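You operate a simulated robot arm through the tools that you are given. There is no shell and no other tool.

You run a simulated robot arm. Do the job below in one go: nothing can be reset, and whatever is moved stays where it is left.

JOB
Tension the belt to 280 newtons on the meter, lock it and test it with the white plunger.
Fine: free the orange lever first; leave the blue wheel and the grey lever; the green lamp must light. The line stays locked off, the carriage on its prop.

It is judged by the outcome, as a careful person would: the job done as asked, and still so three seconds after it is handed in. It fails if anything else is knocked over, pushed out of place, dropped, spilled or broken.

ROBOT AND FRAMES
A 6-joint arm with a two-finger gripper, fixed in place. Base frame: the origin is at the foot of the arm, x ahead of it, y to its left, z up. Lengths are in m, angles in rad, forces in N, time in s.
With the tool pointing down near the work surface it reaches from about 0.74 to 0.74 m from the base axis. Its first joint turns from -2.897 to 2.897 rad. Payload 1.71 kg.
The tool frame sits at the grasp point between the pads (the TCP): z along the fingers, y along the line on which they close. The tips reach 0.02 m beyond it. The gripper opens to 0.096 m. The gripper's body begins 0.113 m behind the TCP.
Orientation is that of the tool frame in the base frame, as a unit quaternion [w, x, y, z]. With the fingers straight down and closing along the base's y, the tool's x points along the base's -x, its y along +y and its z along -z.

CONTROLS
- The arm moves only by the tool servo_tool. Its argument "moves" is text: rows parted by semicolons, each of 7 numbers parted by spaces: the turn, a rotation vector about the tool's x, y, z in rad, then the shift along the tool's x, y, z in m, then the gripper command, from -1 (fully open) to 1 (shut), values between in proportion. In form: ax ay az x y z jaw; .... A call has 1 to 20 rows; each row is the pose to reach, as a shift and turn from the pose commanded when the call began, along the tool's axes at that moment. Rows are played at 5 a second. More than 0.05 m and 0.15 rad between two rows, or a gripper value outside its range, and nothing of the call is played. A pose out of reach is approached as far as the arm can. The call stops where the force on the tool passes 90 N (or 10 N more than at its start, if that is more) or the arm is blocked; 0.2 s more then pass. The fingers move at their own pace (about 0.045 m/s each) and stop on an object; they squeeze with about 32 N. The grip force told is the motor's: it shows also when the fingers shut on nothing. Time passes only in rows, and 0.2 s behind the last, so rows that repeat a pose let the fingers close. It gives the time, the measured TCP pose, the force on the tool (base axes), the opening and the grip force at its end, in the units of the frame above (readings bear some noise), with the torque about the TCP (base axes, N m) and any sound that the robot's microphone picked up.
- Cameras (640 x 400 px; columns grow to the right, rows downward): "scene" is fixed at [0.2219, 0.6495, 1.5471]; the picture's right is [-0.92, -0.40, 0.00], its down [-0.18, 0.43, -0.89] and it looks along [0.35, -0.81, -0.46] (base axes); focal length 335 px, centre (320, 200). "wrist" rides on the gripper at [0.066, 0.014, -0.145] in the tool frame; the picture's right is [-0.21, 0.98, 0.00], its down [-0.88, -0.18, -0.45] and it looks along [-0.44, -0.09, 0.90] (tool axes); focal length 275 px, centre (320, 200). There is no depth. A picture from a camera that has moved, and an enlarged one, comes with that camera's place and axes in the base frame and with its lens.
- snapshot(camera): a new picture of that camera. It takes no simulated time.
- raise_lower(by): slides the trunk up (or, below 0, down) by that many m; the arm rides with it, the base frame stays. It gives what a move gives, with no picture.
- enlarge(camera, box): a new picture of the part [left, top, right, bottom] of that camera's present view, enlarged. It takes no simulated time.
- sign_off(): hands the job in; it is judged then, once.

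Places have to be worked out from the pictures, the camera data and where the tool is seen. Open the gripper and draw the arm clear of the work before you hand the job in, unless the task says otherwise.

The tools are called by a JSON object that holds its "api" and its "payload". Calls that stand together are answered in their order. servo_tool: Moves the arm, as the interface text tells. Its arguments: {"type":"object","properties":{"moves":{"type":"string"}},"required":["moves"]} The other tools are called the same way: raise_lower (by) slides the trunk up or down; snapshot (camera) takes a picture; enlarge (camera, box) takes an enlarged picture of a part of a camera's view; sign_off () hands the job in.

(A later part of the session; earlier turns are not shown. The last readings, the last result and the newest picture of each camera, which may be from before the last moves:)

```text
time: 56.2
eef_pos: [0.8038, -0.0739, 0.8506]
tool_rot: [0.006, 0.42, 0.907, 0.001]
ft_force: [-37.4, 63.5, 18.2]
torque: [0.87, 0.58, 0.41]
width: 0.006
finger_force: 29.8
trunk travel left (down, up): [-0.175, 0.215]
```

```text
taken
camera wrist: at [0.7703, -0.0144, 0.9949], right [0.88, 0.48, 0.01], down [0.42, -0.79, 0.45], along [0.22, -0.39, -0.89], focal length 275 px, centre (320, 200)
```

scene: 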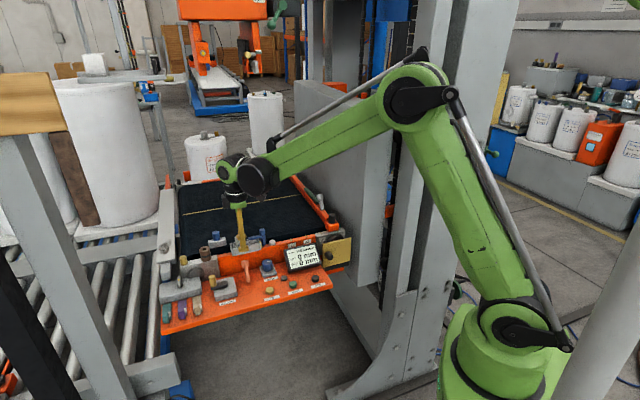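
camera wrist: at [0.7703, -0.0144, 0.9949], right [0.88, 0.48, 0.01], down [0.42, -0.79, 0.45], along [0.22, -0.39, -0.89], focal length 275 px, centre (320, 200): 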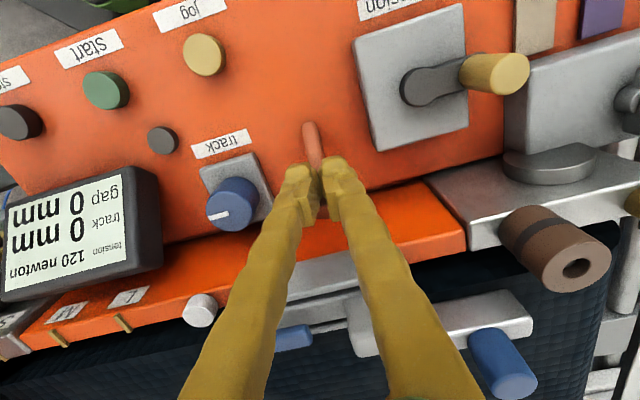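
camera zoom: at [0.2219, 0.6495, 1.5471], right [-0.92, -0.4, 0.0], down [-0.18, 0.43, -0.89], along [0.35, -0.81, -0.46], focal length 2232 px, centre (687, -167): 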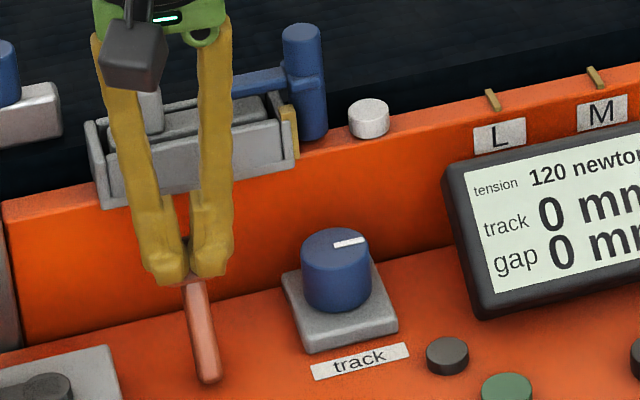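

Now 73 N of reaction toward the operator: the fingers had only just reached the head, so it is rigid this way too. I back off, rise, and next will grip the head and test lifting it.

{"api": "servo_tool", "payload": {"moves": "0 0 0 0.006 0 0 1; 0 0 0 0.016 0 0 1; 0 0 0 0.016 0 -0.02 0.5; 0 0 0 0.016 0 -0.06 -0.04; 0 0 0 0.016 0 -0.08 -0.04; 0 0 0 0.016 0 -0.08 -0.04"}}

{"api": "enlarge", "payload": {"camera": "scene", "box": [225, 245, 265, 285]}}

{"api": "enlarge", "payload": {"camera": "wrist", "box": [260, 80, 400, 220]}}

```text
time: 57.6
eef_pos: [0.7949, -0.0662, 0.9271]
tool_rot: [0.003, 0.423, 0.906, 0.0]
ft_force: [0.4, 0.2, 0.1]
torque: [-0.02, -0.02, 0.03]
width: 0.0498
finger_force: 0.1
trunk travel left (down, up): [-0.175, 0.215]
```

```text
10.00 times, centred on (245, 265) of scene
camera zoom: at [0.2219, 0.6495, 1.5471], right [-0.92, -0.4, 0.0], down [-0.18, 0.43, -0.89], along [0.35, -0.81, -0.46], focal length 3348 px, centre (1070, -450)
```

zoom: 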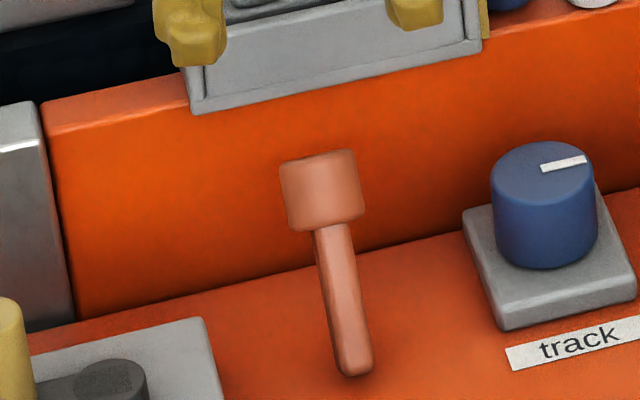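

```text
2.86 times, centred on (330, 150) of wrist
camera zoom: at [0.7618, -0.0056, 1.0729], right [0.88, 0.47, 0.01], down [0.42, -0.79, 0.45], along [0.22, -0.39, -0.89], focal length 786 px, centre (291, 343)
```

zoom: 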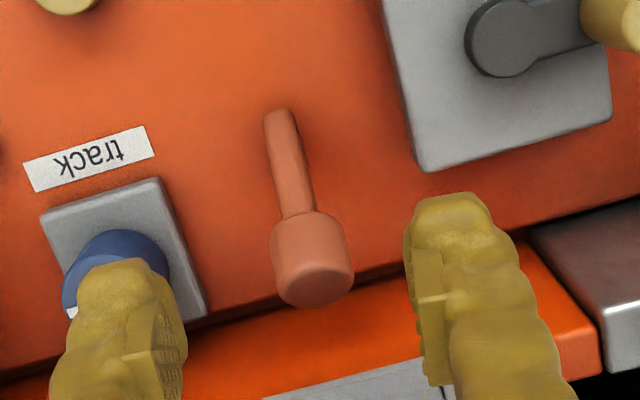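

Comparing all the high-zoom images, the head sat a few pixels toward the operator after my +n push and is back at its starting place after the -n push. So it does tip toward the operator, only with heavy resistance, and the start position is its rear stop. I go back behind the head with the rigid open finger and will push slowly and steadily.

{"api": "servo_tool", "payload": {"moves": "0 0 -0.1428 0 0 0 -0.2; 0 0 -0.2856 0 0 0 -0.3; 0 0 -0.4284 0 0 0 -0.4; 0 0 -0.5712 0 0 0 -0.6; 0 0 -0.714 0 0 0 -0.8; 0 0 -0.8568 0 0 0 -1; 0 0 -0.9996 0 0 0 -1; 0 0 -1.1424 0 0 0 -1; 0 0 -1.2852 0 0 0 -1; 0 0 -1.428 0 0 0 -1; 0 0 -1.5708 0 0 0 -1; 0 0 -1.5708 0 0 0.03 -1; 0 0 -1.5708 0 0 0.05 -1; 0 0 -1.5708 0 0 0.055 -1; 0 0 -1.5708 0 0 0.055 -1"}}

{"api": "enlarge", "payload": {"camera": "wrist", "box": [200, 100, 340, 240]}}

```text
time: 60.8
eef_pos: [0.7953, -0.0666, 0.8724]
tool_rot: [0.004, -0.343, 0.939, -0.003]
ft_force: [-2.1, 0.2, 0.0]
torque: [-0.03, 0.03, -0.01]
width: 0.0956
finger_force: 0.1
trunk travel left (down, up): [-0.175, 0.215]
```

```text
2.86 times, centred on (270, 170) of wrist
camera zoom: at [0.7349, -0.0973, 1.0168], right [-0.47, 0.88, -0.01], down [0.79, 0.43, 0.45], along [0.4, 0.21, -0.89], focal length 786 px, centre (463, 286)
```

zoom: 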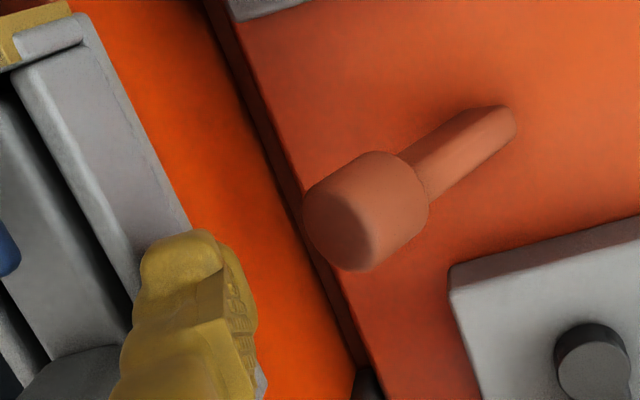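

The finger is lined up behind the head. I descend the last 37 mm carefully.

{"api": "servo_tool", "payload": {"moves": "0 0 0 0 0 0.01 -1; 0 0 0 0 0 0.02 -1; 0 0 0 0 0 0.03 -1; 0 0 0 0 0 0.038 -1; 0 0 0 0 0 0.038 -1"}}

{"api": "enlarge", "payload": {"camera": "wrist", "box": [200, 100, 340, 240]}}

```text
time: 62.0
eef_pos: [0.7975, -0.0662, 0.8323]
tool_rot: [0.003, -0.344, 0.939, -0.003]
ft_force: [-0.4, -0.1, 0.5]
torque: [-0.01, 0.01, -0.03]
width: 0.0958
finger_force: 0.1
trunk travel left (down, up): [-0.175, 0.215]
```

```text
2.86 times, centred on (270, 170) of wrist
camera zoom: at [0.7355, -0.0968, 0.9777], right [-0.47, 0.88, -0.01], down [0.79, 0.43, 0.45], along [0.4, 0.21, -0.89], focal length 786 px, centre (463, 286)
```

zoom: 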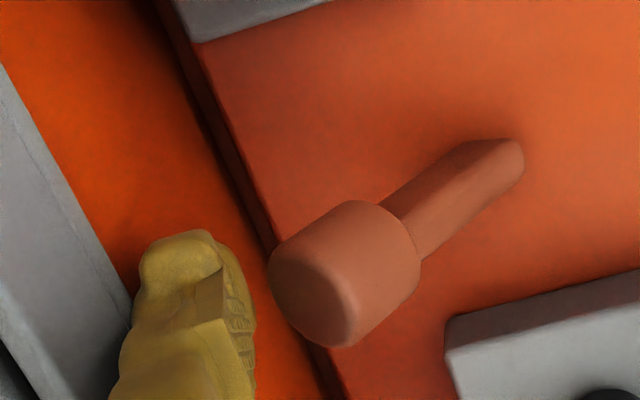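

In position without contact. I push slowly toward the operator, about 0.8 mm per step, to see whether it yields under a steady load.

{"api": "servo_tool", "payload": {"moves": "0 0 0 0.004 0.003 0 -1; 0 0 0 0.004 0.006 0 -1; 0 0 0 0.004 0.008 0 -1; 0 0 0 0.004 0.009 0 -1; 0 0 0 0.004 0.01 0 -1; 0 0 0 0.004 0.0105 0 -1; 0 0 0 0.004 0.011 0 -1; 0 0 0 0.004 0.0115 0 -1; 0 0 0 0.004 0.012 0 -1; 0 0 0 0.004 0.012 0 -1; 0 0 0 0.004 0.012 0 -1; 0 0 0 0.004 0.012 0 -1"}}

{"api": "enlarge", "payload": {"camera": "wrist", "box": [200, 100, 340, 240]}}

{"api": "enlarge", "payload": {"camera": "scene", "box": [225, 245, 265, 285]}}

```text
time: 64.6
eef_pos: [0.7859, -0.0603, 0.8339]
tool_rot: [0.002, -0.344, 0.939, -0.003]
ft_force: [0.5, -0.8, 0.5]
torque: [-0.02, -0.01, -0.02]
width: 0.096
finger_force: 0.0
trunk travel left (down, up): [-0.175, 0.215]
```

```text
2.86 times, centred on (270, 170) of wrist
camera zoom: at [0.7254, -0.0905, 0.9783], right [-0.47, 0.88, -0.01], down [0.79, 0.42, 0.45], along [0.4, 0.21, -0.89], focal length 786 px, centre (463, 286)
```

zoom: 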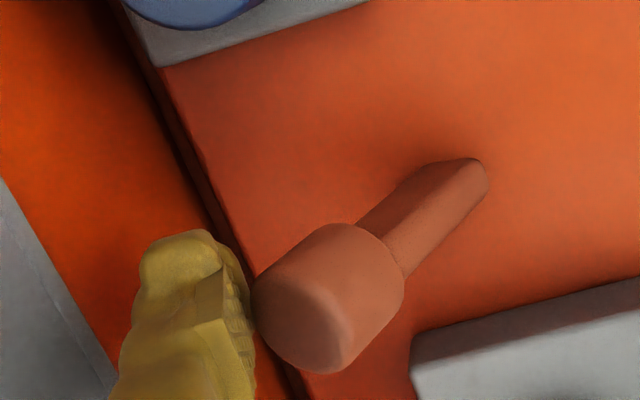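

```text
10.00 times, centred on (245, 265) of scene
camera zoom: at [0.2219, 0.6495, 1.5471], right [-0.92, -0.4, 0.0], down [-0.18, 0.43, -0.89], along [0.35, -0.81, -0.46], focal length 3348 px, centre (1070, -450)
```

zoom: 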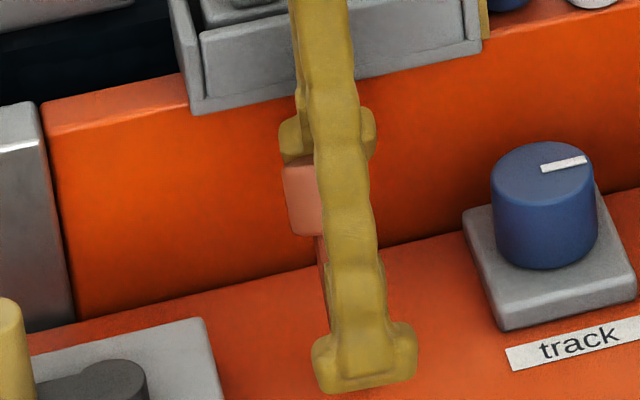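

Zero residual force and the head has shifted about 5 px in the scene zoom, so it may be following. I keep pushing slowly.

{"api": "servo_tool", "payload": {"moves": "0 0 0 0 0.001 0 -1; 0 0 0 0 0.002 0 -1; 0 0 0 0 0.003 0 -1; 0 0 0 0 0.004 0 -1; 0 0 0 0 0.0045 0 -1; 0 0 0 0 0.005 0 -1; 0 0 0 0 0.005 0 -1"}}

{"api": "enlarge", "payload": {"camera": "wrist", "box": [200, 100, 340, 240]}}

{"api": "enlarge", "payload": {"camera": "scene", "box": [225, 245, 265, 285]}}

```text
time: 66.2
eef_pos: [0.7826, -0.0563, 0.8341]
tool_rot: [0.003, -0.343, 0.939, -0.002]
ft_force: [0.7, -0.5, 1.4]
torque: [0.0, -0.03, -0.01]
width: 0.0961
finger_force: 0.1
trunk travel left (down, up): [-0.175, 0.215]
```

```text
2.86 times, centred on (270, 170) of wrist
camera zoom: at [0.7214, -0.0866, 0.9784], right [-0.47, 0.88, -0.01], down [0.79, 0.43, 0.45], along [0.4, 0.21, -0.89], focal length 786 px, centre (463, 286)
```

zoom: 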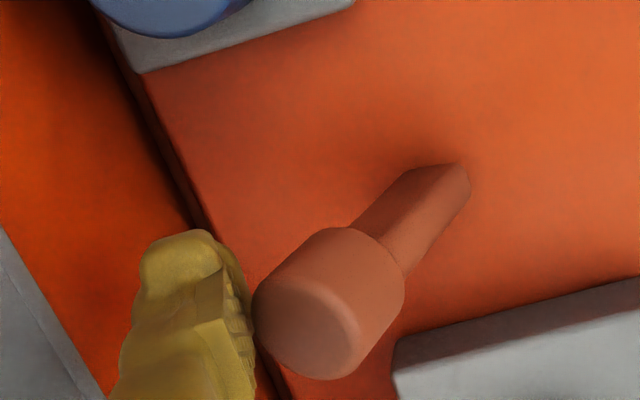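

```text
10.00 times, centred on (245, 265) of scene
camera zoom: at [0.2219, 0.6495, 1.5471], right [-0.92, -0.4, 0.0], down [-0.18, 0.43, -0.89], along [0.35, -0.81, -0.46], focal length 3348 px, centre (1070, -450)
```

zoom: 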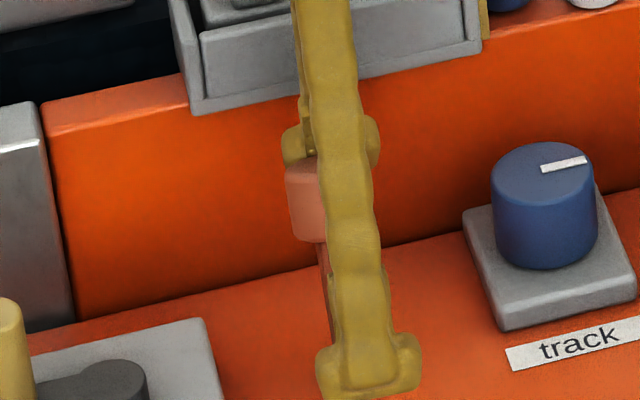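

The lever is tipping along with the finger: it is heavily damped, and slow pushing works with almost no force. I continue slowly.

{"api": "servo_tool", "payload": {"moves": "0 0 0 0 0.001 0 -1; 0 0 0 0 0.002 0 -1; 0 0 0 0 0.003 0 -1; 0 0 0 0 0.004 0 -1; 0 0 0 0 0.005 0 -1; 0 0 0 0 0.006 0 -1; 0 0 0 0 0.007 0 -1; 0 0 0 0 0.008 0 -1; 0 0 0 0 0.009 0 -1; 0 0 0 0 0.01 0 -1; 0 0 0 0 0.011 0 -1; 0 0 0 0 0.012 0 -1; 0 0 0 0 0.013 0 -1; 0 0 0 0 0.014 0 -1; 0 0 0 0 0.014 0 -1"}}

{"api": "snapshot", "payload": {"camera": "wrist"}}

{"api": "enlarge", "payload": {"camera": "scene", "box": [220, 225, 310, 285]}}

```text
time: 69.4
eef_pos: [0.7729, -0.0448, 0.834]
tool_rot: [0.003, -0.342, 0.94, -0.002]
ft_force: [-0.4, -0.2, 0.3]
torque: [0.02, 0.01, 0.0]
width: 0.0961
finger_force: 0.1
trunk travel left (down, up): [-0.175, 0.215]
```

```text
taken
camera wrist: at [0.7122, -0.0759, 0.979], right [-0.47, 0.88, -0.01], down [0.79, 0.43, 0.45], along [0.4, 0.21, -0.89], focal length 275 px, centre (320, 200)
```

wrist: 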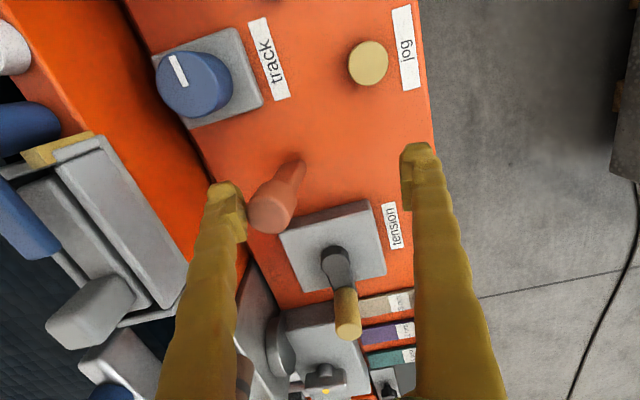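

```text
6.67 times, centred on (265, 255) of scene
camera zoom: at [0.2219, 0.6495, 1.5471], right [-0.92, -0.4, 0.0], down [-0.18, 0.43, -0.89], along [0.35, -0.81, -0.46], focal length 2232 px, centre (687, -167)
```

zoom: 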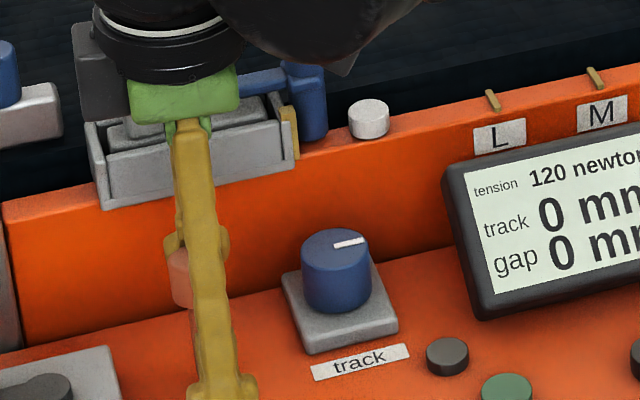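

The lever is clearly tipping. I continue at the same pace.

{"api": "servo_tool", "payload": {"moves": "0 0 0 0 0.0012 0 -1; 0 0 0 0 0.0024 0 -1; 0 0 0 0 0.0036 0 -1; 0 0 0 0 0.0048 0 -1; 0 0 0 0 0.006 0 -1; 0 0 0 0 0.0072 0 -1; 0 0 0 0 0.0084 0 -1; 0 0 0 0 0.0096 0 -1; 0 0 0 0 0.0108 0 -1; 0 0 0 0 0.012 0 -1; 0 0 0 0 0.0132 0 -1; 0 0 0 0 0.0144 0 -1; 0 0 0 0 0.0156 0 -1; 0 0 0 0 0.0168 0 -1; 0 0 0 0 0.018 0 -1; 0 0 0 0 0.0192 0 -1; 0 0 0 0 0.0204 0 -1; 0 0 0 0 0.0216 0 -1; 0 0 0 0 0.0228 0 -1; 0 0 0 0 0.024 0 -1"}}

{"api": "snapshot", "payload": {"camera": "wrist"}}

{"api": "enlarge", "payload": {"camera": "scene", "box": [200, 225, 310, 305]}}

```text
time: 73.6
eef_pos: [0.7579, -0.0266, 0.8339]
tool_rot: [0.003, -0.343, 0.939, -0.003]
ft_force: [0.9, -0.4, -0.9]
torque: [-0.01, 0.02, 0.0]
width: 0.0961
finger_force: 0.0
trunk travel left (down, up): [-0.175, 0.215]
```

```text
taken
camera wrist: at [0.6969, -0.0581, 0.9784], right [-0.47, 0.88, -0.01], down [0.79, 0.43, 0.45], along [0.4, 0.21, -0.89], focal length 275 px, centre (320, 200)
```

wrist: 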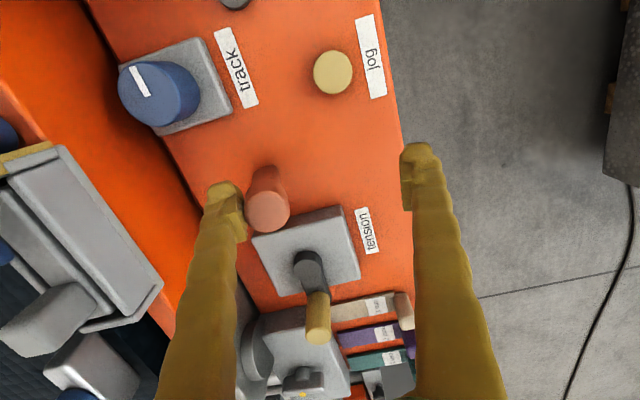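

```text
5.00 times, centred on (255, 265) of scene
camera zoom: at [0.2219, 0.6495, 1.5471], right [-0.92, -0.4, 0.0], down [-0.18, 0.43, -0.89], along [0.35, -0.81, -0.46], focal length 1674 px, centre (645, -125)
```

zoom: 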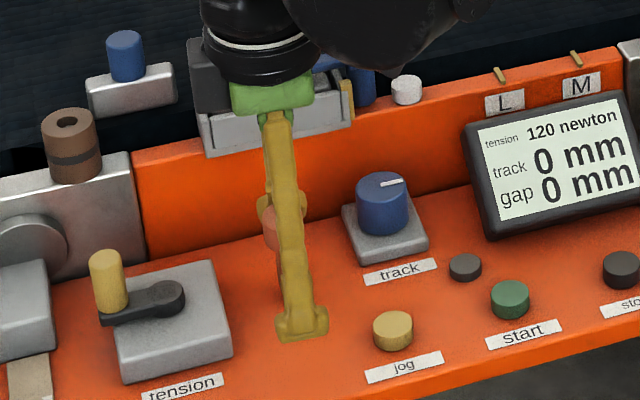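

The lever is now about upright and still moves freely. I continue slowly, watching for the end stop.

{"api": "servo_tool", "payload": {"moves": "0 0 0 0 0.0012 0 -1; 0 0 0 0 0.0024 0 -1; 0 0 0 0 0.0036 0 -1; 0 0 0 0 0.0048 0 -1; 0 0 0 0 0.006 0 -1; 0 0 0 0 0.0072 0 -1; 0 0 0 0 0.0084 0 -1; 0 0 0 0 0.0096 0 -1; 0 0 0 0 0.0108 0 -1; 0 0 0 0 0.012 0 -1; 0 0 0 0 0.0132 0 -1; 0 0 0 0 0.0144 0 -1; 0 0 0 0 0.0156 0 -1; 0 0 0 0 0.0168 0 -1; 0 0 0 0 0.018 0 -1; 0 0 0 0 0.0192 0 -1; 0 0 0 0 0.0204 0 -1; 0 0 0 0 0.0216 0 -1"}}

{"api": "snapshot", "payload": {"camera": "wrist"}}

{"api": "enlarge", "payload": {"camera": "scene", "box": [200, 225, 310, 305]}}

```text
time: 77.4
eef_pos: [0.7452, -0.0107, 0.8335]
tool_rot: [0.002, -0.343, 0.939, -0.003]
ft_force: [0.6, 0.0, -0.1]
torque: [0.04, 0.02, 0.03]
width: 0.0958
finger_force: 0.0
trunk travel left (down, up): [-0.175, 0.215]
```

```text
taken
camera wrist: at [0.6836, -0.041, 0.9781], right [-0.47, 0.88, -0.01], down [0.79, 0.43, 0.45], along [0.4, 0.21, -0.89], focal length 275 px, centre (320, 200)
```

wrist: 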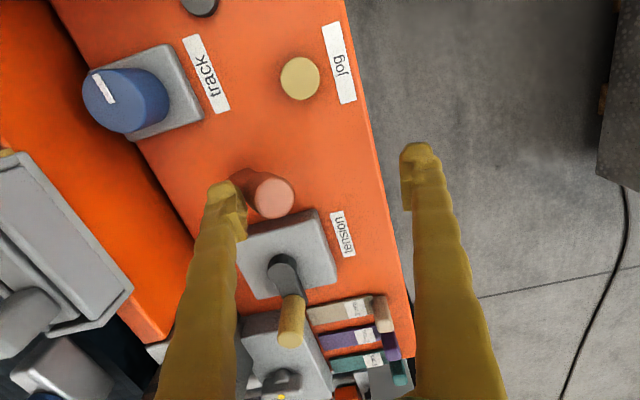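

```text
5.00 times, centred on (255, 265) of scene
camera zoom: at [0.2219, 0.6495, 1.5471], right [-0.92, -0.4, 0.0], down [-0.18, 0.43, -0.89], along [0.35, -0.81, -0.46], focal length 1674 px, centre (645, -125)
```

zoom: 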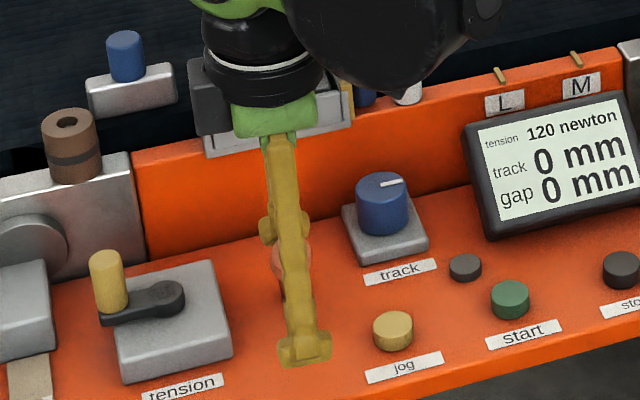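

Leaning toward the operator now by roughly 24°, no stop yet. I continue another 12 mm.

{"api": "servo_tool", "payload": {"moves": "0 0 0 0 0.0012 0 -1; 0 0 0 0 0.0024 0 -1; 0 0 0 0 0.0036 0 -1; 0 0 0 0 0.0048 0 -1; 0 0 0 0 0.006 0 -1; 0 0 0 0 0.0072 0 -1; 0 0 0 0 0.0084 0 -1; 0 0 0 0 0.0096 0 -1; 0 0 0 0 0.0108 0 -1; 0 0 0 0 0.012 0 -1; 0 0 0 0 0.012 0 -1"}}

{"api": "snapshot", "payload": {"camera": "wrist"}}

```text
time: 79.7
eef_pos: [0.7236, -0.006, 0.8493]
tool_rot: [0.013, -0.341, 0.94, -0.009]
ft_force: [1.7, -15.0, 21.2]
torque: [-0.87, -0.91, -0.48]
width: 0.0962
finger_force: 0.4
trunk travel left (down, up): [-0.175, 0.215]
stopped in row 11: the force on the tool passed its limit at 90 N (the readings are from after the stop); the commanded pose is now the measured one
```

```text
taken
camera wrist: at [0.6586, -0.0361, 0.9911], right [-0.47, 0.88, -0.02], down [0.78, 0.42, 0.47], along [0.42, 0.2, -0.88], focal length 275 px, centre (320, 200)
```

wrist: 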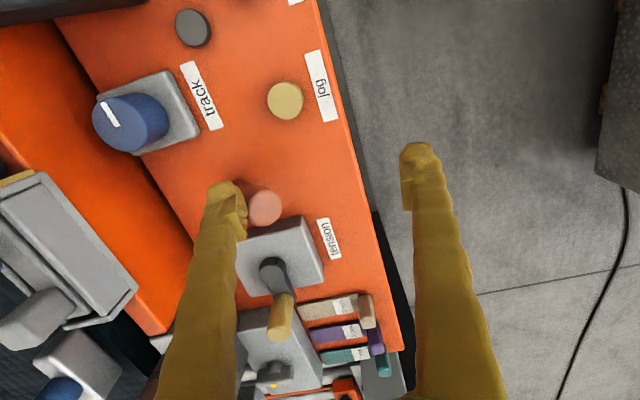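

The lever reached its forward stop (90 N). I back the finger off slightly, lift clear, and look at the lever and meter.

{"api": "servo_tool", "payload": {"moves": "0 0 0 0 -0.004 -0.005 -1; 0 0 0 0 -0.006 -0.02 -1; 0 0 0 0 -0.006 -0.05 -1; 0 0 0 0 -0.006 -0.08 -1; 0 0 0 0 -0.006 -0.09 -1; 0 0 0 0 -0.006 -0.09 -1"}}

{"api": "enlarge", "payload": {"camera": "scene", "box": [200, 225, 310, 305]}}

{"api": "snapshot", "payload": {"camera": "wrist"}}

```text
time: 81.1
eef_pos: [0.7299, -0.0093, 0.9337]
tool_rot: [0.012, -0.343, 0.939, -0.009]
ft_force: [-0.3, 0.2, -0.3]
torque: [-0.02, 0.01, 0.0]
width: 0.0962
finger_force: 0.1
trunk travel left (down, up): [-0.175, 0.215]
```

```text
5.00 times, centred on (255, 265) of scene
camera zoom: at [0.2219, 0.6495, 1.5471], right [-0.92, -0.4, 0.0], down [-0.18, 0.43, -0.89], along [0.35, -0.81, -0.46], focal length 1674 px, centre (645, -125)
```

zoom: 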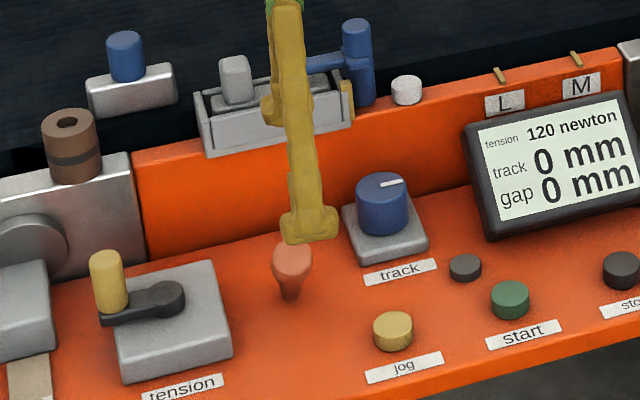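

```text
taken
camera wrist: at [0.6657, -0.0392, 1.0776], right [-0.47, 0.88, -0.02], down [0.78, 0.43, 0.46], along [0.42, 0.2, -0.89], focal length 275 px, centre (320, 200)
```

wrist: 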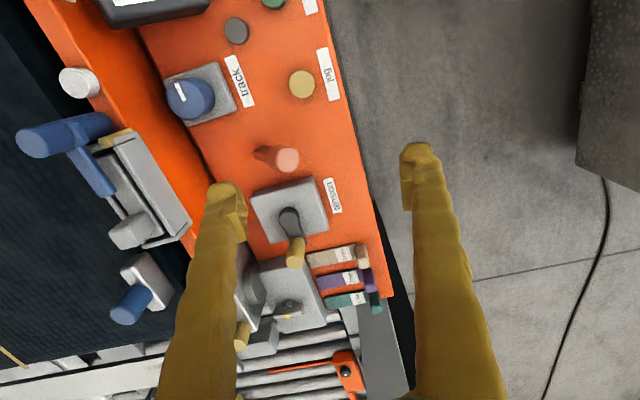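

The orange lever now leans toward the operator: it is free, and the meter still reads 120 N. I straighten the tool and move over the crank to measure its knob.

{"api": "servo_tool", "payload": {"moves": "-0.0251 0.0164 0 -0.02 -0.015 0 -1; -0.0251 0.0164 0 -0.045 -0.03 0 -0.6; -0.0251 0.0164 0 -0.065 -0.045 0 -0.3; -0.0251 0.0164 0 -0.083 -0.06 0 -0.2; -0.0251 0.0164 0 -0.083 -0.06 0 -0.2"}}

{"api": "snapshot", "payload": {"camera": "wrist"}}

{"api": "enlarge", "payload": {"camera": "wrist", "box": [250, 100, 410, 220]}}

{"api": "enlarge", "payload": {"camera": "scene", "box": [180, 230, 290, 310]}}

```text
time: 82.3
eef_pos: [0.8293, 0.002, 0.9355]
tool_rot: [0.0, -0.342, 0.94, 0.0]
ft_force: [0.1, 0.6, 0.0]
torque: [0.02, -0.02, 0.02]
width: 0.0575
finger_force: 0.0
trunk travel left (down, up): [-0.175, 0.215]
```

```text
taken
camera wrist: at [0.7694, -0.0301, 1.0811], right [-0.47, 0.88, 0.0], down [0.79, 0.42, 0.44], along [0.39, 0.21, -0.9], focal length 275 px, centre (320, 200)
```

wrist: 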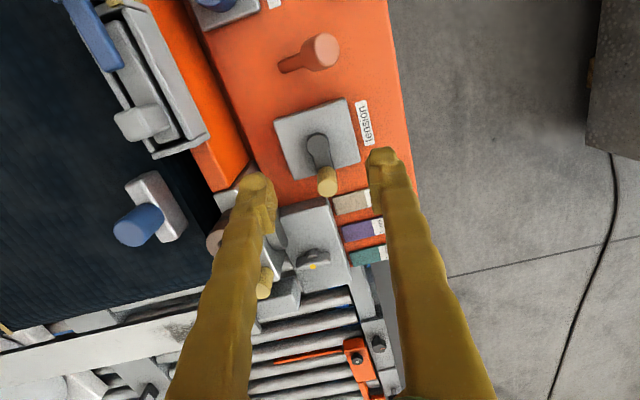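

```text
3.33 times, centred on (330, 160) of wrist
camera zoom: at [0.7694, -0.0301, 1.0811], right [-0.47, 0.88, 0.0], down [0.79, 0.42, 0.44], along [0.39, 0.21, -0.9], focal length 918 px, centre (287, 333)
```

zoom: 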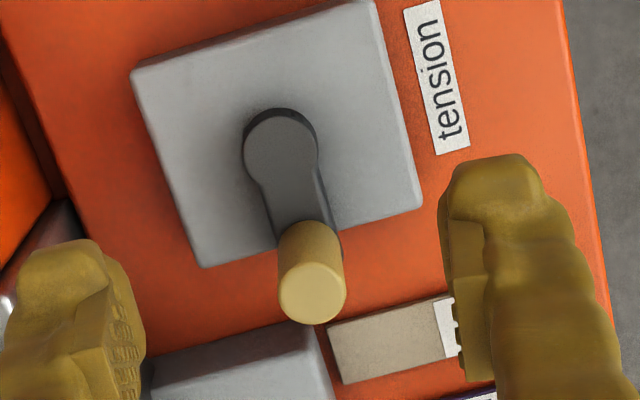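

```text
5.00 times, centred on (235, 270) of scene
camera zoom: at [0.2219, 0.6495, 1.5471], right [-0.92, -0.4, 0.0], down [-0.18, 0.43, -0.89], along [0.35, -0.81, -0.46], focal length 1674 px, centre (745, -150)
```

zoom: 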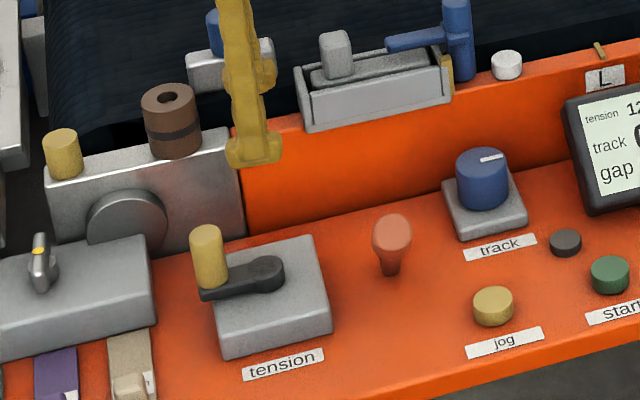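

The knob top is near (0.8625, 0.0265) and the hub near (0.838, 0.0035), so the crank radius is about 34 mm. I move above the knob and check the alignment before descending.

{"api": "servo_tool", "payload": {"moves": "0 0 0 -0.014 -0.001 0.015 -0.2; 0 0 0 -0.028 -0.002 0.03 -0.2; 0 0 0 -0.0412 -0.0026 0.05 -0.2; 0 0 0 -0.0412 -0.0026 0.056 -0.2; 0 0 0 -0.0412 -0.0026 0.056 -0.2"}}

{"api": "enlarge", "payload": {"camera": "wrist", "box": [240, 100, 400, 220]}}

{"api": "enlarge", "payload": {"camera": "scene", "box": [180, 230, 290, 310]}}

```text
time: 83.5
eef_pos: [0.863, 0.0236, 0.8811]
tool_rot: [0.0, -0.341, 0.94, 0.002]
ft_force: [0.0, -0.4, 0.1]
torque: [0.01, -0.01, 0.01]
width: 0.0577
finger_force: 0.1
trunk travel left (down, up): [-0.175, 0.215]
```

```text
3.33 times, centred on (320, 160) of wrist
camera zoom: at [0.8037, -0.0077, 1.026], right [-0.47, 0.88, 0.0], down [0.79, 0.42, 0.44], along [0.39, 0.21, -0.9], focal length 918 px, centre (320, 333)
```

zoom: 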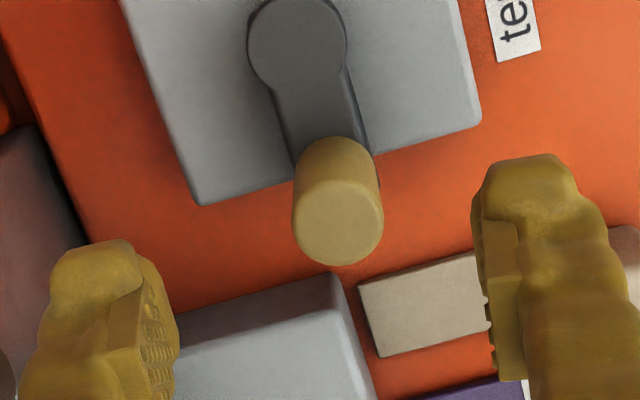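

```text
5.00 times, centred on (235, 270) of scene
camera zoom: at [0.2219, 0.6495, 1.5471], right [-0.92, -0.4, 0.0], down [-0.18, 0.43, -0.89], along [0.35, -0.81, -0.46], focal length 1674 px, centre (745, -150)
```

zoom: 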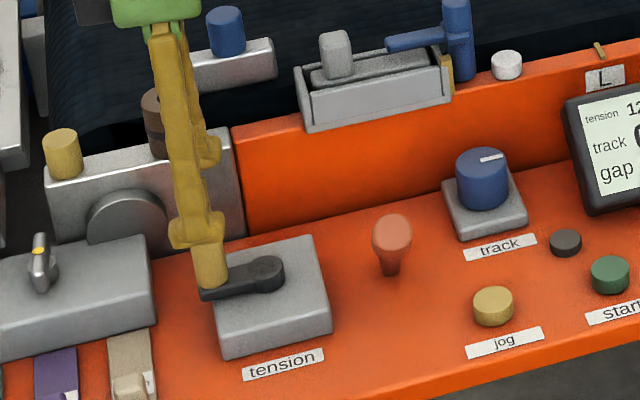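

The knob centre is at (0.8623, 0.0275), 3–4 mm off the TCP. I correct that and descend so the tips stay above the isolator box, then close on the knob.

{"api": "servo_tool", "payload": {"moves": "0 0 0 -0.002 0.003 0.01 -0.2; 0 0 0 -0.002 0.003 0.02 -0.2; 0 0 0 -0.002 0.003 0.03 -0.2; 0 0 0 -0.002 0.003 0.039 -0.2; 0 0 0 -0.002 0.003 0.039 0.2; 0 0 0 -0.002 0.003 0.039 0.7; 0 0 0 -0.002 0.003 0.039 0.7; 0 0 0 -0.002 0.003 0.039 0.7"}}

{"api": "snapshot", "payload": {"camera": "wrist"}}

{"api": "enlarge", "payload": {"camera": "scene", "box": [180, 230, 320, 310]}}

```text
time: 85.3
eef_pos: [0.8615, 0.0291, 0.8427]
tool_rot: [0.0, -0.342, 0.94, 0.001]
ft_force: [-1.0, -0.6, -3.7]
torque: [0.07, -0.08, -0.02]
width: 0.0185
finger_force: 34.6
trunk travel left (down, up): [-0.175, 0.215]
```

```text
taken
camera wrist: at [0.8022, -0.0028, 0.9876], right [-0.47, 0.88, 0.0], down [0.79, 0.42, 0.44], along [0.39, 0.21, -0.9], focal length 275 px, centre (320, 200)
```

wrist: 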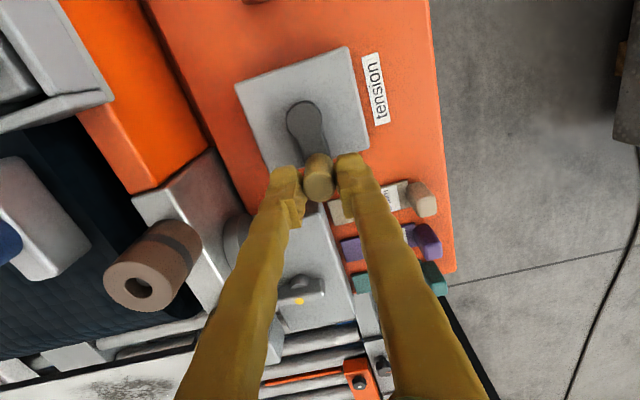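

```text
4.57 times, centred on (250, 270) of scene
camera zoom: at [0.2219, 0.6495, 1.5471], right [-0.92, -0.4, 0.0], down [-0.18, 0.43, -0.89], along [0.35, -0.81, -0.46], focal length 1531 px, centre (640, -120)
```

zoom: 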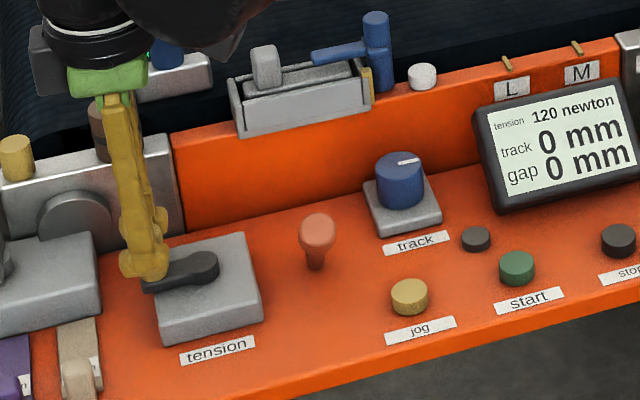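

The knob is gripped (18.5 mm wide). I try a slow small turn clockwise (toward the belt side) by about 15° and watch the meter.

{"api": "servo_tool", "payload": {"moves": "0 0 0 0 -0.001 0 0.7; 0 0 0 0 -0.002 0 0.7; 0 0 0 0 -0.003 0 0.7; 0 0 0 0 -0.004 0 0.7; 0 0 0 0.0001 -0.005 0 0.7; 0 0 0 0.0001 -0.006 0 0.7; 0 0 0 0.0003 -0.007 0 0.7; 0 0 0 0.0004 -0.008 0 0.7; 0 0 0 0.0005 -0.009 0 0.7; 0 0 0 0.0005 -0.009 0 0.7"}}

{"api": "enlarge", "payload": {"camera": "scene", "box": [180, 230, 320, 310]}}

{"api": "snapshot", "payload": {"camera": "wrist"}}

```text
time: 87.5
eef_pos: [0.8674, 0.0209, 0.8423]
tool_rot: [-0.001, -0.342, 0.94, 0.0]
ft_force: [-1.7, 3.2, -0.3]
torque: [0.04, 0.09, -0.11]
width: 0.0182
finger_force: 34.9
trunk travel left (down, up): [-0.175, 0.215]
```

```text
4.57 times, centred on (250, 270) of scene
camera zoom: at [0.2219, 0.6495, 1.5471], right [-0.92, -0.4, 0.0], down [-0.18, 0.43, -0.89], along [0.35, -0.81, -0.46], focal length 1531 px, centre (640, -120)
```

zoom: 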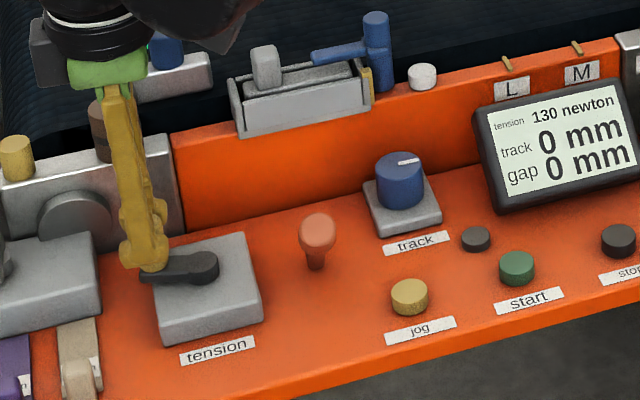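

```text
taken
camera wrist: at [0.8089, -0.0103, 0.9872], right [-0.47, 0.88, 0.0], down [0.79, 0.42, 0.44], along [0.39, 0.21, -0.9], focal length 275 px, centre (320, 200)
```

wrist: 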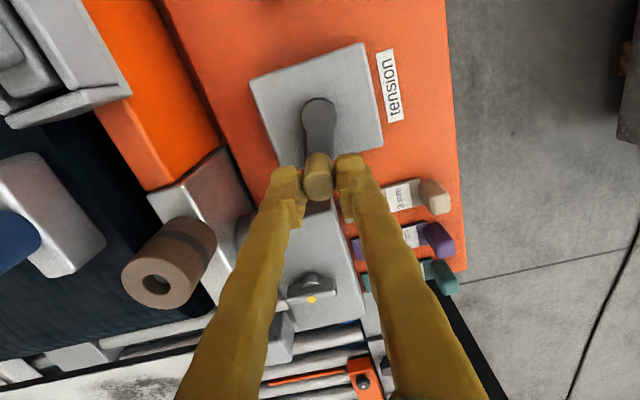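

The meter rose to 130 N for roughly 15° clockwise, with only small forces, so about 240° in total should give 280 N. I continue along the circle in slow steps to about -46°.

{"api": "servo_tool", "payload": {"moves": "0 0 0 0.0003 -0.0015 0 0.7; 0 0 0 0.0007 -0.0029 0 0.7; 0 0 0 0.0012 -0.0044 0 0.7; 0 0 0 0.0017 -0.0058 0 0.7; 0 0 0 0.0022 -0.0072 0 0.7; 0 0 0 0.0029 -0.0085 0 0.7; 0 0 0 0.0036 -0.0099 0 0.7; 0 0 0 0.0043 -0.0112 0 0.7; 0 0 0 0.0051 -0.0125 0 0.7; 0 0 0 0.006 -0.0137 0 0.7; 0 0 0 0.0069 -0.0149 0 0.7; 0 0 0 0.0078 -0.0161 0 0.7; 0 0 0 0.0088 -0.0172 0 0.7; 0 0 0 0.0099 -0.0182 0 0.7; 0 0 0 0.0099 -0.0182 0 0.7"}}

{"api": "enlarge", "payload": {"camera": "scene", "box": [180, 230, 320, 310]}}

{"api": "snapshot", "payload": {"camera": "wrist"}}

```text
time: 90.7
eef_pos: [0.8718, 0.0006, 0.8429]
tool_rot: [-0.002, -0.342, 0.94, 0.001]
ft_force: [-3.6, 6.6, -8.8]
torque: [0.08, 0.03, -0.19]
width: 0.0186
finger_force: 35.3
trunk travel left (down, up): [-0.175, 0.215]
```

```text
4.57 times, centred on (250, 270) of scene
camera zoom: at [0.2219, 0.6495, 1.5471], right [-0.92, -0.4, 0.0], down [-0.18, 0.43, -0.89], along [0.35, -0.81, -0.46], focal length 1531 px, centre (640, -120)
```

zoom: 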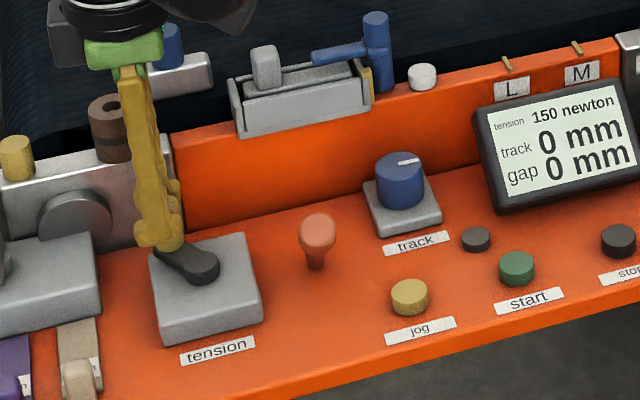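

```text
taken
camera wrist: at [0.813, -0.031, 0.988], right [-0.47, 0.88, 0.0], down [0.79, 0.42, 0.44], along [0.39, 0.21, -0.9], focal length 275 px, centre (320, 200)
```

wrist: 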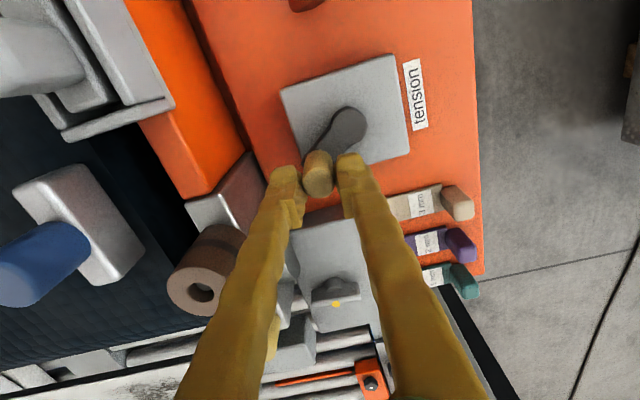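

150 N after about 50°, with low forces. I continue the circle from -46° to about -91°.

{"api": "servo_tool", "payload": {"moves": "0 0 0 0.0011 -0.001 0 0.7; 0 0 0 0.0023 -0.002 0 0.7; 0 0 0 0.0034 -0.0029 0 0.7; 0 0 0 0.0047 -0.0038 0 0.7; 0 0 0 0.0059 -0.0046 0 0.7; 0 0 0 0.0072 -0.0054 0 0.7; 0 0 0 0.0086 -0.0061 0 0.7; 0 0 0 0.0099 -0.0067 0 0.7; 0 0 0 0.0113 -0.0073 0 0.7; 0 0 0 0.0127 -0.0078 0 0.7; 0 0 0 0.0142 -0.0083 0 0.7; 0 0 0 0.0156 -0.0087 0 0.7; 0 0 0 0.0171 -0.009 0 0.7; 0 0 0 0.0186 -0.0093 0 0.7; 0 0 0 0.0201 -0.0095 0 0.7; 0 0 0 0.0216 -0.0096 0 0.7; 0 0 0 0.0231 -0.0097 0 0.7; 0 0 0 0.0246 -0.0097 0 0.7; 0 0 0 0.0246 -0.0097 0 0.7"}}

{"api": "enlarge", "payload": {"camera": "scene", "box": [180, 230, 320, 310]}}

{"api": "snapshot", "payload": {"camera": "wrist"}}

```text
time: 94.7
eef_pos: [0.8601, -0.0187, 0.8422]
tool_rot: [-0.001, -0.343, 0.939, 0.001]
ft_force: [-29.9, 49.4, -23.5]
torque: [0.59, 0.12, -0.41]
width: 0.0181
finger_force: 35.2
trunk travel left (down, up): [-0.175, 0.215]
```

```text
4.57 times, centred on (250, 270) of scene
camera zoom: at [0.2219, 0.6495, 1.5471], right [-0.92, -0.4, 0.0], down [-0.18, 0.43, -0.89], along [0.35, -0.81, -0.46], focal length 1531 px, centre (640, -120)
```

zoom: 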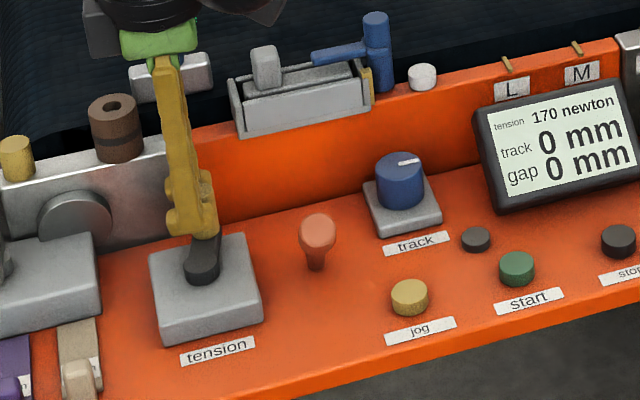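

```text
taken
camera wrist: at [0.8007, -0.0501, 0.9872], right [-0.47, 0.88, 0.0], down [0.79, 0.42, 0.44], along [0.39, 0.21, -0.9], focal length 275 px, centre (320, 200)
```

wrist: 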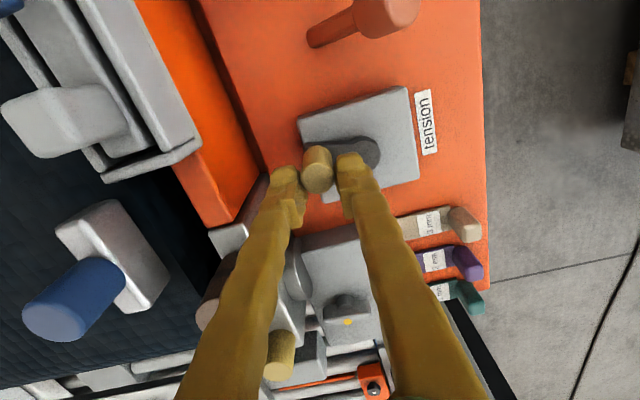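

170 N now, but about 57 N has built up radially, so my circle is slightly too large. I ease in by 2 mm and continue with a corrected circle to about -118°.

{"api": "servo_tool", "payload": {"moves": "0 0 0 0.0015 0.001 0 0.7; 0 0 0 0.003 0.002 0 0.7; 0 0 0 0.0045 0.0021 0 0.7; 0 0 0 0.0059 0.0023 0 0.7; 0 0 0 0.0074 0.0025 0 0.7; 0 0 0 0.0088 0.0029 0 0.7; 0 0 0 0.0103 0.0032 0 0.7; 0 0 0 0.0117 0.0036 0 0.7; 0 0 0 0.0131 0.0041 0 0.7; 0 0 0 0.0145 0.0047 0 0.7; 0 0 0 0.0158 0.0053 0 0.7; 0 0 0 0.0172 0.006 0 0.7; 0 0 0 0.0172 0.006 0 0.7"}}

{"api": "enlarge", "payload": {"camera": "scene", "box": [180, 230, 320, 310]}}

{"api": "enlarge", "payload": {"camera": "wrist", "box": [240, 80, 440, 220]}}

```text
time: 97.5
eef_pos: [0.8432, -0.0292, 0.8411]
tool_rot: [-0.001, -0.342, 0.94, 0.0]
ft_force: [2.1, 38.0, -5.5]
torque: [0.62, -0.2, -0.25]
width: 0.0181
finger_force: 35.0
trunk travel left (down, up): [-0.175, 0.215]
```

```text
4.57 times, centred on (250, 270) of scene
camera zoom: at [0.2219, 0.6495, 1.5471], right [-0.92, -0.4, 0.0], down [-0.18, 0.43, -0.89], along [0.35, -0.81, -0.46], focal length 1531 px, centre (640, -120)
```

zoom: 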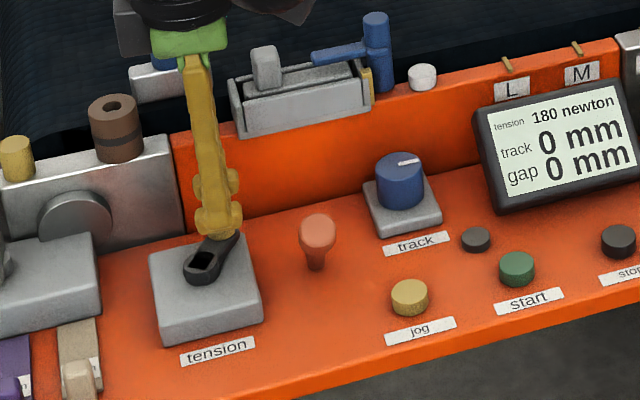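

```text
2.86 times, centred on (340, 150) of wrist
camera zoom: at [0.7833, -0.0593, 0.987], right [-0.47, 0.88, 0.0], down [0.79, 0.42, 0.44], along [0.39, 0.21, -0.9], focal length 786 px, centre (263, 343)
```

zoom: 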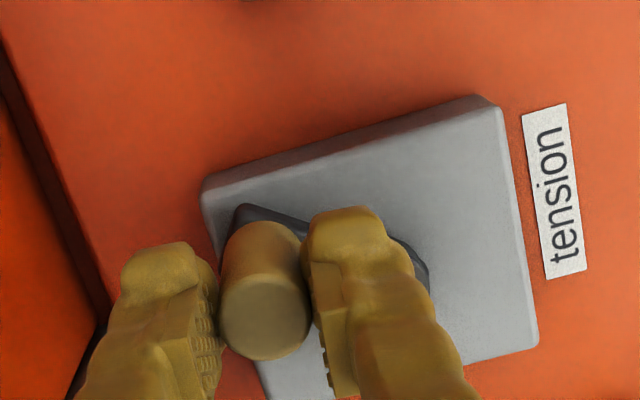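

180 N, with about 36 N still pulling inward. Using the force readings, I refit the circle (radius about 31.7 mm) and continue to about -160°.

{"api": "servo_tool", "payload": {"moves": "0 0 0 -0.0001 0.0018 0 0.7; 0 0 0 -0.0002 0.0036 0 0.7; 0 0 0 0.001 0.0047 0 0.7; 0 0 0 0.0022 0.0059 0 0.7; 0 0 0 0.0033 0.0071 0 0.7; 0 0 0 0.0044 0.0084 0 0.7; 0 0 0 0.0054 0.0097 0 0.7; 0 0 0 0.0063 0.0111 0 0.7; 0 0 0 0.0071 0.0125 0 0.7; 0 0 0 0.0079 0.014 0 0.7; 0 0 0 0.0086 0.0155 0 0.7; 0 0 0 0.0092 0.0171 0 0.7; 0 0 0 0.0092 0.0171 0 0.7"}}

{"api": "enlarge", "payload": {"camera": "scene", "box": [180, 230, 320, 310]}}

{"api": "enlarge", "payload": {"camera": "wrist", "box": [240, 80, 440, 220]}}

```text
time: 100.3
eef_pos: [0.8245, -0.0223, 0.8423]
tool_rot: [0.001, -0.342, 0.94, 0.001]
ft_force: [7.3, -10.7, 23.1]
torque: [-0.13, -0.24, -0.25]
width: 0.0175
finger_force: 34.7
trunk travel left (down, up): [-0.175, 0.215]
```

```text
4.57 times, centred on (250, 270) of scene
camera zoom: at [0.2219, 0.6495, 1.5471], right [-0.92, -0.4, 0.0], down [-0.18, 0.43, -0.89], along [0.35, -0.81, -0.46], focal length 1531 px, centre (640, -120)
```

zoom: 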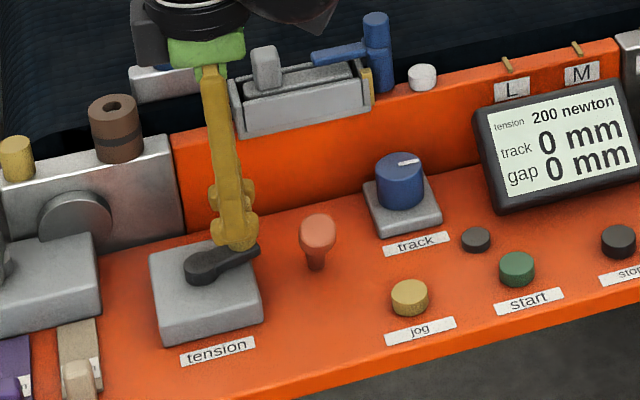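

```text
2.86 times, centred on (340, 150) of wrist
camera zoom: at [0.7648, -0.0539, 0.9872], right [-0.47, 0.88, 0.0], down [0.79, 0.42, 0.45], along [0.39, 0.21, -0.9], focal length 786 px, centre (263, 343)
```

zoom: 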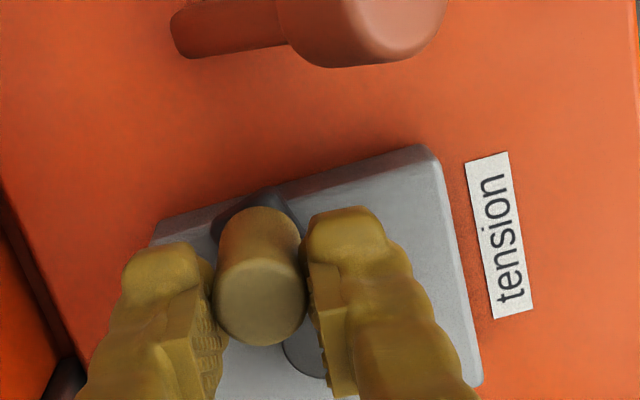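

200 N with small side forces, so the circle now fits well. I continue to about -205°.

{"api": "servo_tool", "payload": {"moves": "0 0 0 0.0005 0.0015 0 0.7; 0 0 0 0.001 0.0031 0 0.7; 0 0 0 0.0013 0.0048 0 0.7; 0 0 0 0.0016 0.0064 0 0.7; 0 0 0 0.0018 0.008 0 0.7; 0 0 0 0.0019 0.0097 0 0.7; 0 0 0 0.0019 0.0114 0 0.7; 0 0 0 0.0018 0.013 0 0.7; 0 0 0 0.0017 0.0147 0 0.7; 0 0 0 0.0014 0.0163 0 0.7; 0 0 0 0.0011 0.0179 0 0.7; 0 0 0 0.0007 0.0195 0 0.7; 0 0 0 0.0002 0.0211 0 0.7; 0 0 0 -0.0004 0.0227 0 0.7; 0 0 0 -0.0011 0.0242 0 0.7; 0 0 0 -0.0011 0.0242 0 0.7"}}

{"api": "enlarge", "payload": {"camera": "scene", "box": [180, 230, 320, 310]}}

{"api": "enlarge", "payload": {"camera": "wrist", "box": [240, 80, 440, 220]}}

```text
time: 103.7
eef_pos: [0.8098, -0.0025, 0.8423]
tool_rot: [0.0, -0.342, 0.94, 0.001]
ft_force: [10.0, -7.8, 1.9]
torque: [-0.17, -0.06, -0.18]
width: 0.0175
finger_force: 34.9
trunk travel left (down, up): [-0.175, 0.215]
```

```text
4.57 times, centred on (250, 270) of scene
camera zoom: at [0.2219, 0.6495, 1.5471], right [-0.92, -0.4, 0.0], down [-0.18, 0.43, -0.89], along [0.35, -0.81, -0.46], focal length 1531 px, centre (640, -120)
```

zoom: 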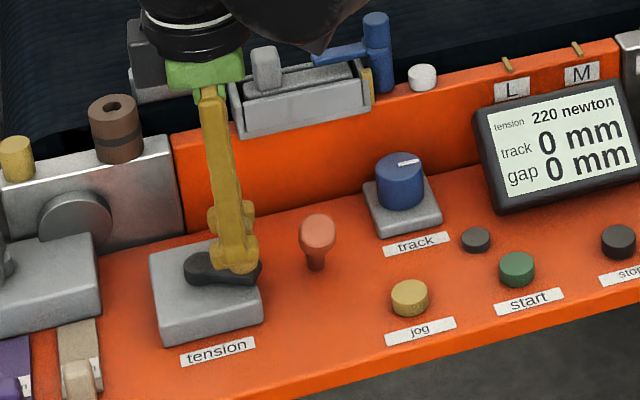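

```text
2.86 times, centred on (340, 150) of wrist
camera zoom: at [0.7507, -0.0338, 0.9872], right [-0.47, 0.88, 0.0], down [0.79, 0.42, 0.44], along [0.39, 0.21, -0.9], focal length 786 px, centre (263, 343)
```

zoom: 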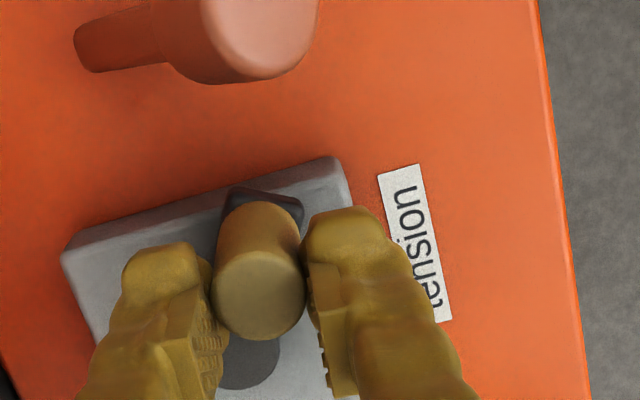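

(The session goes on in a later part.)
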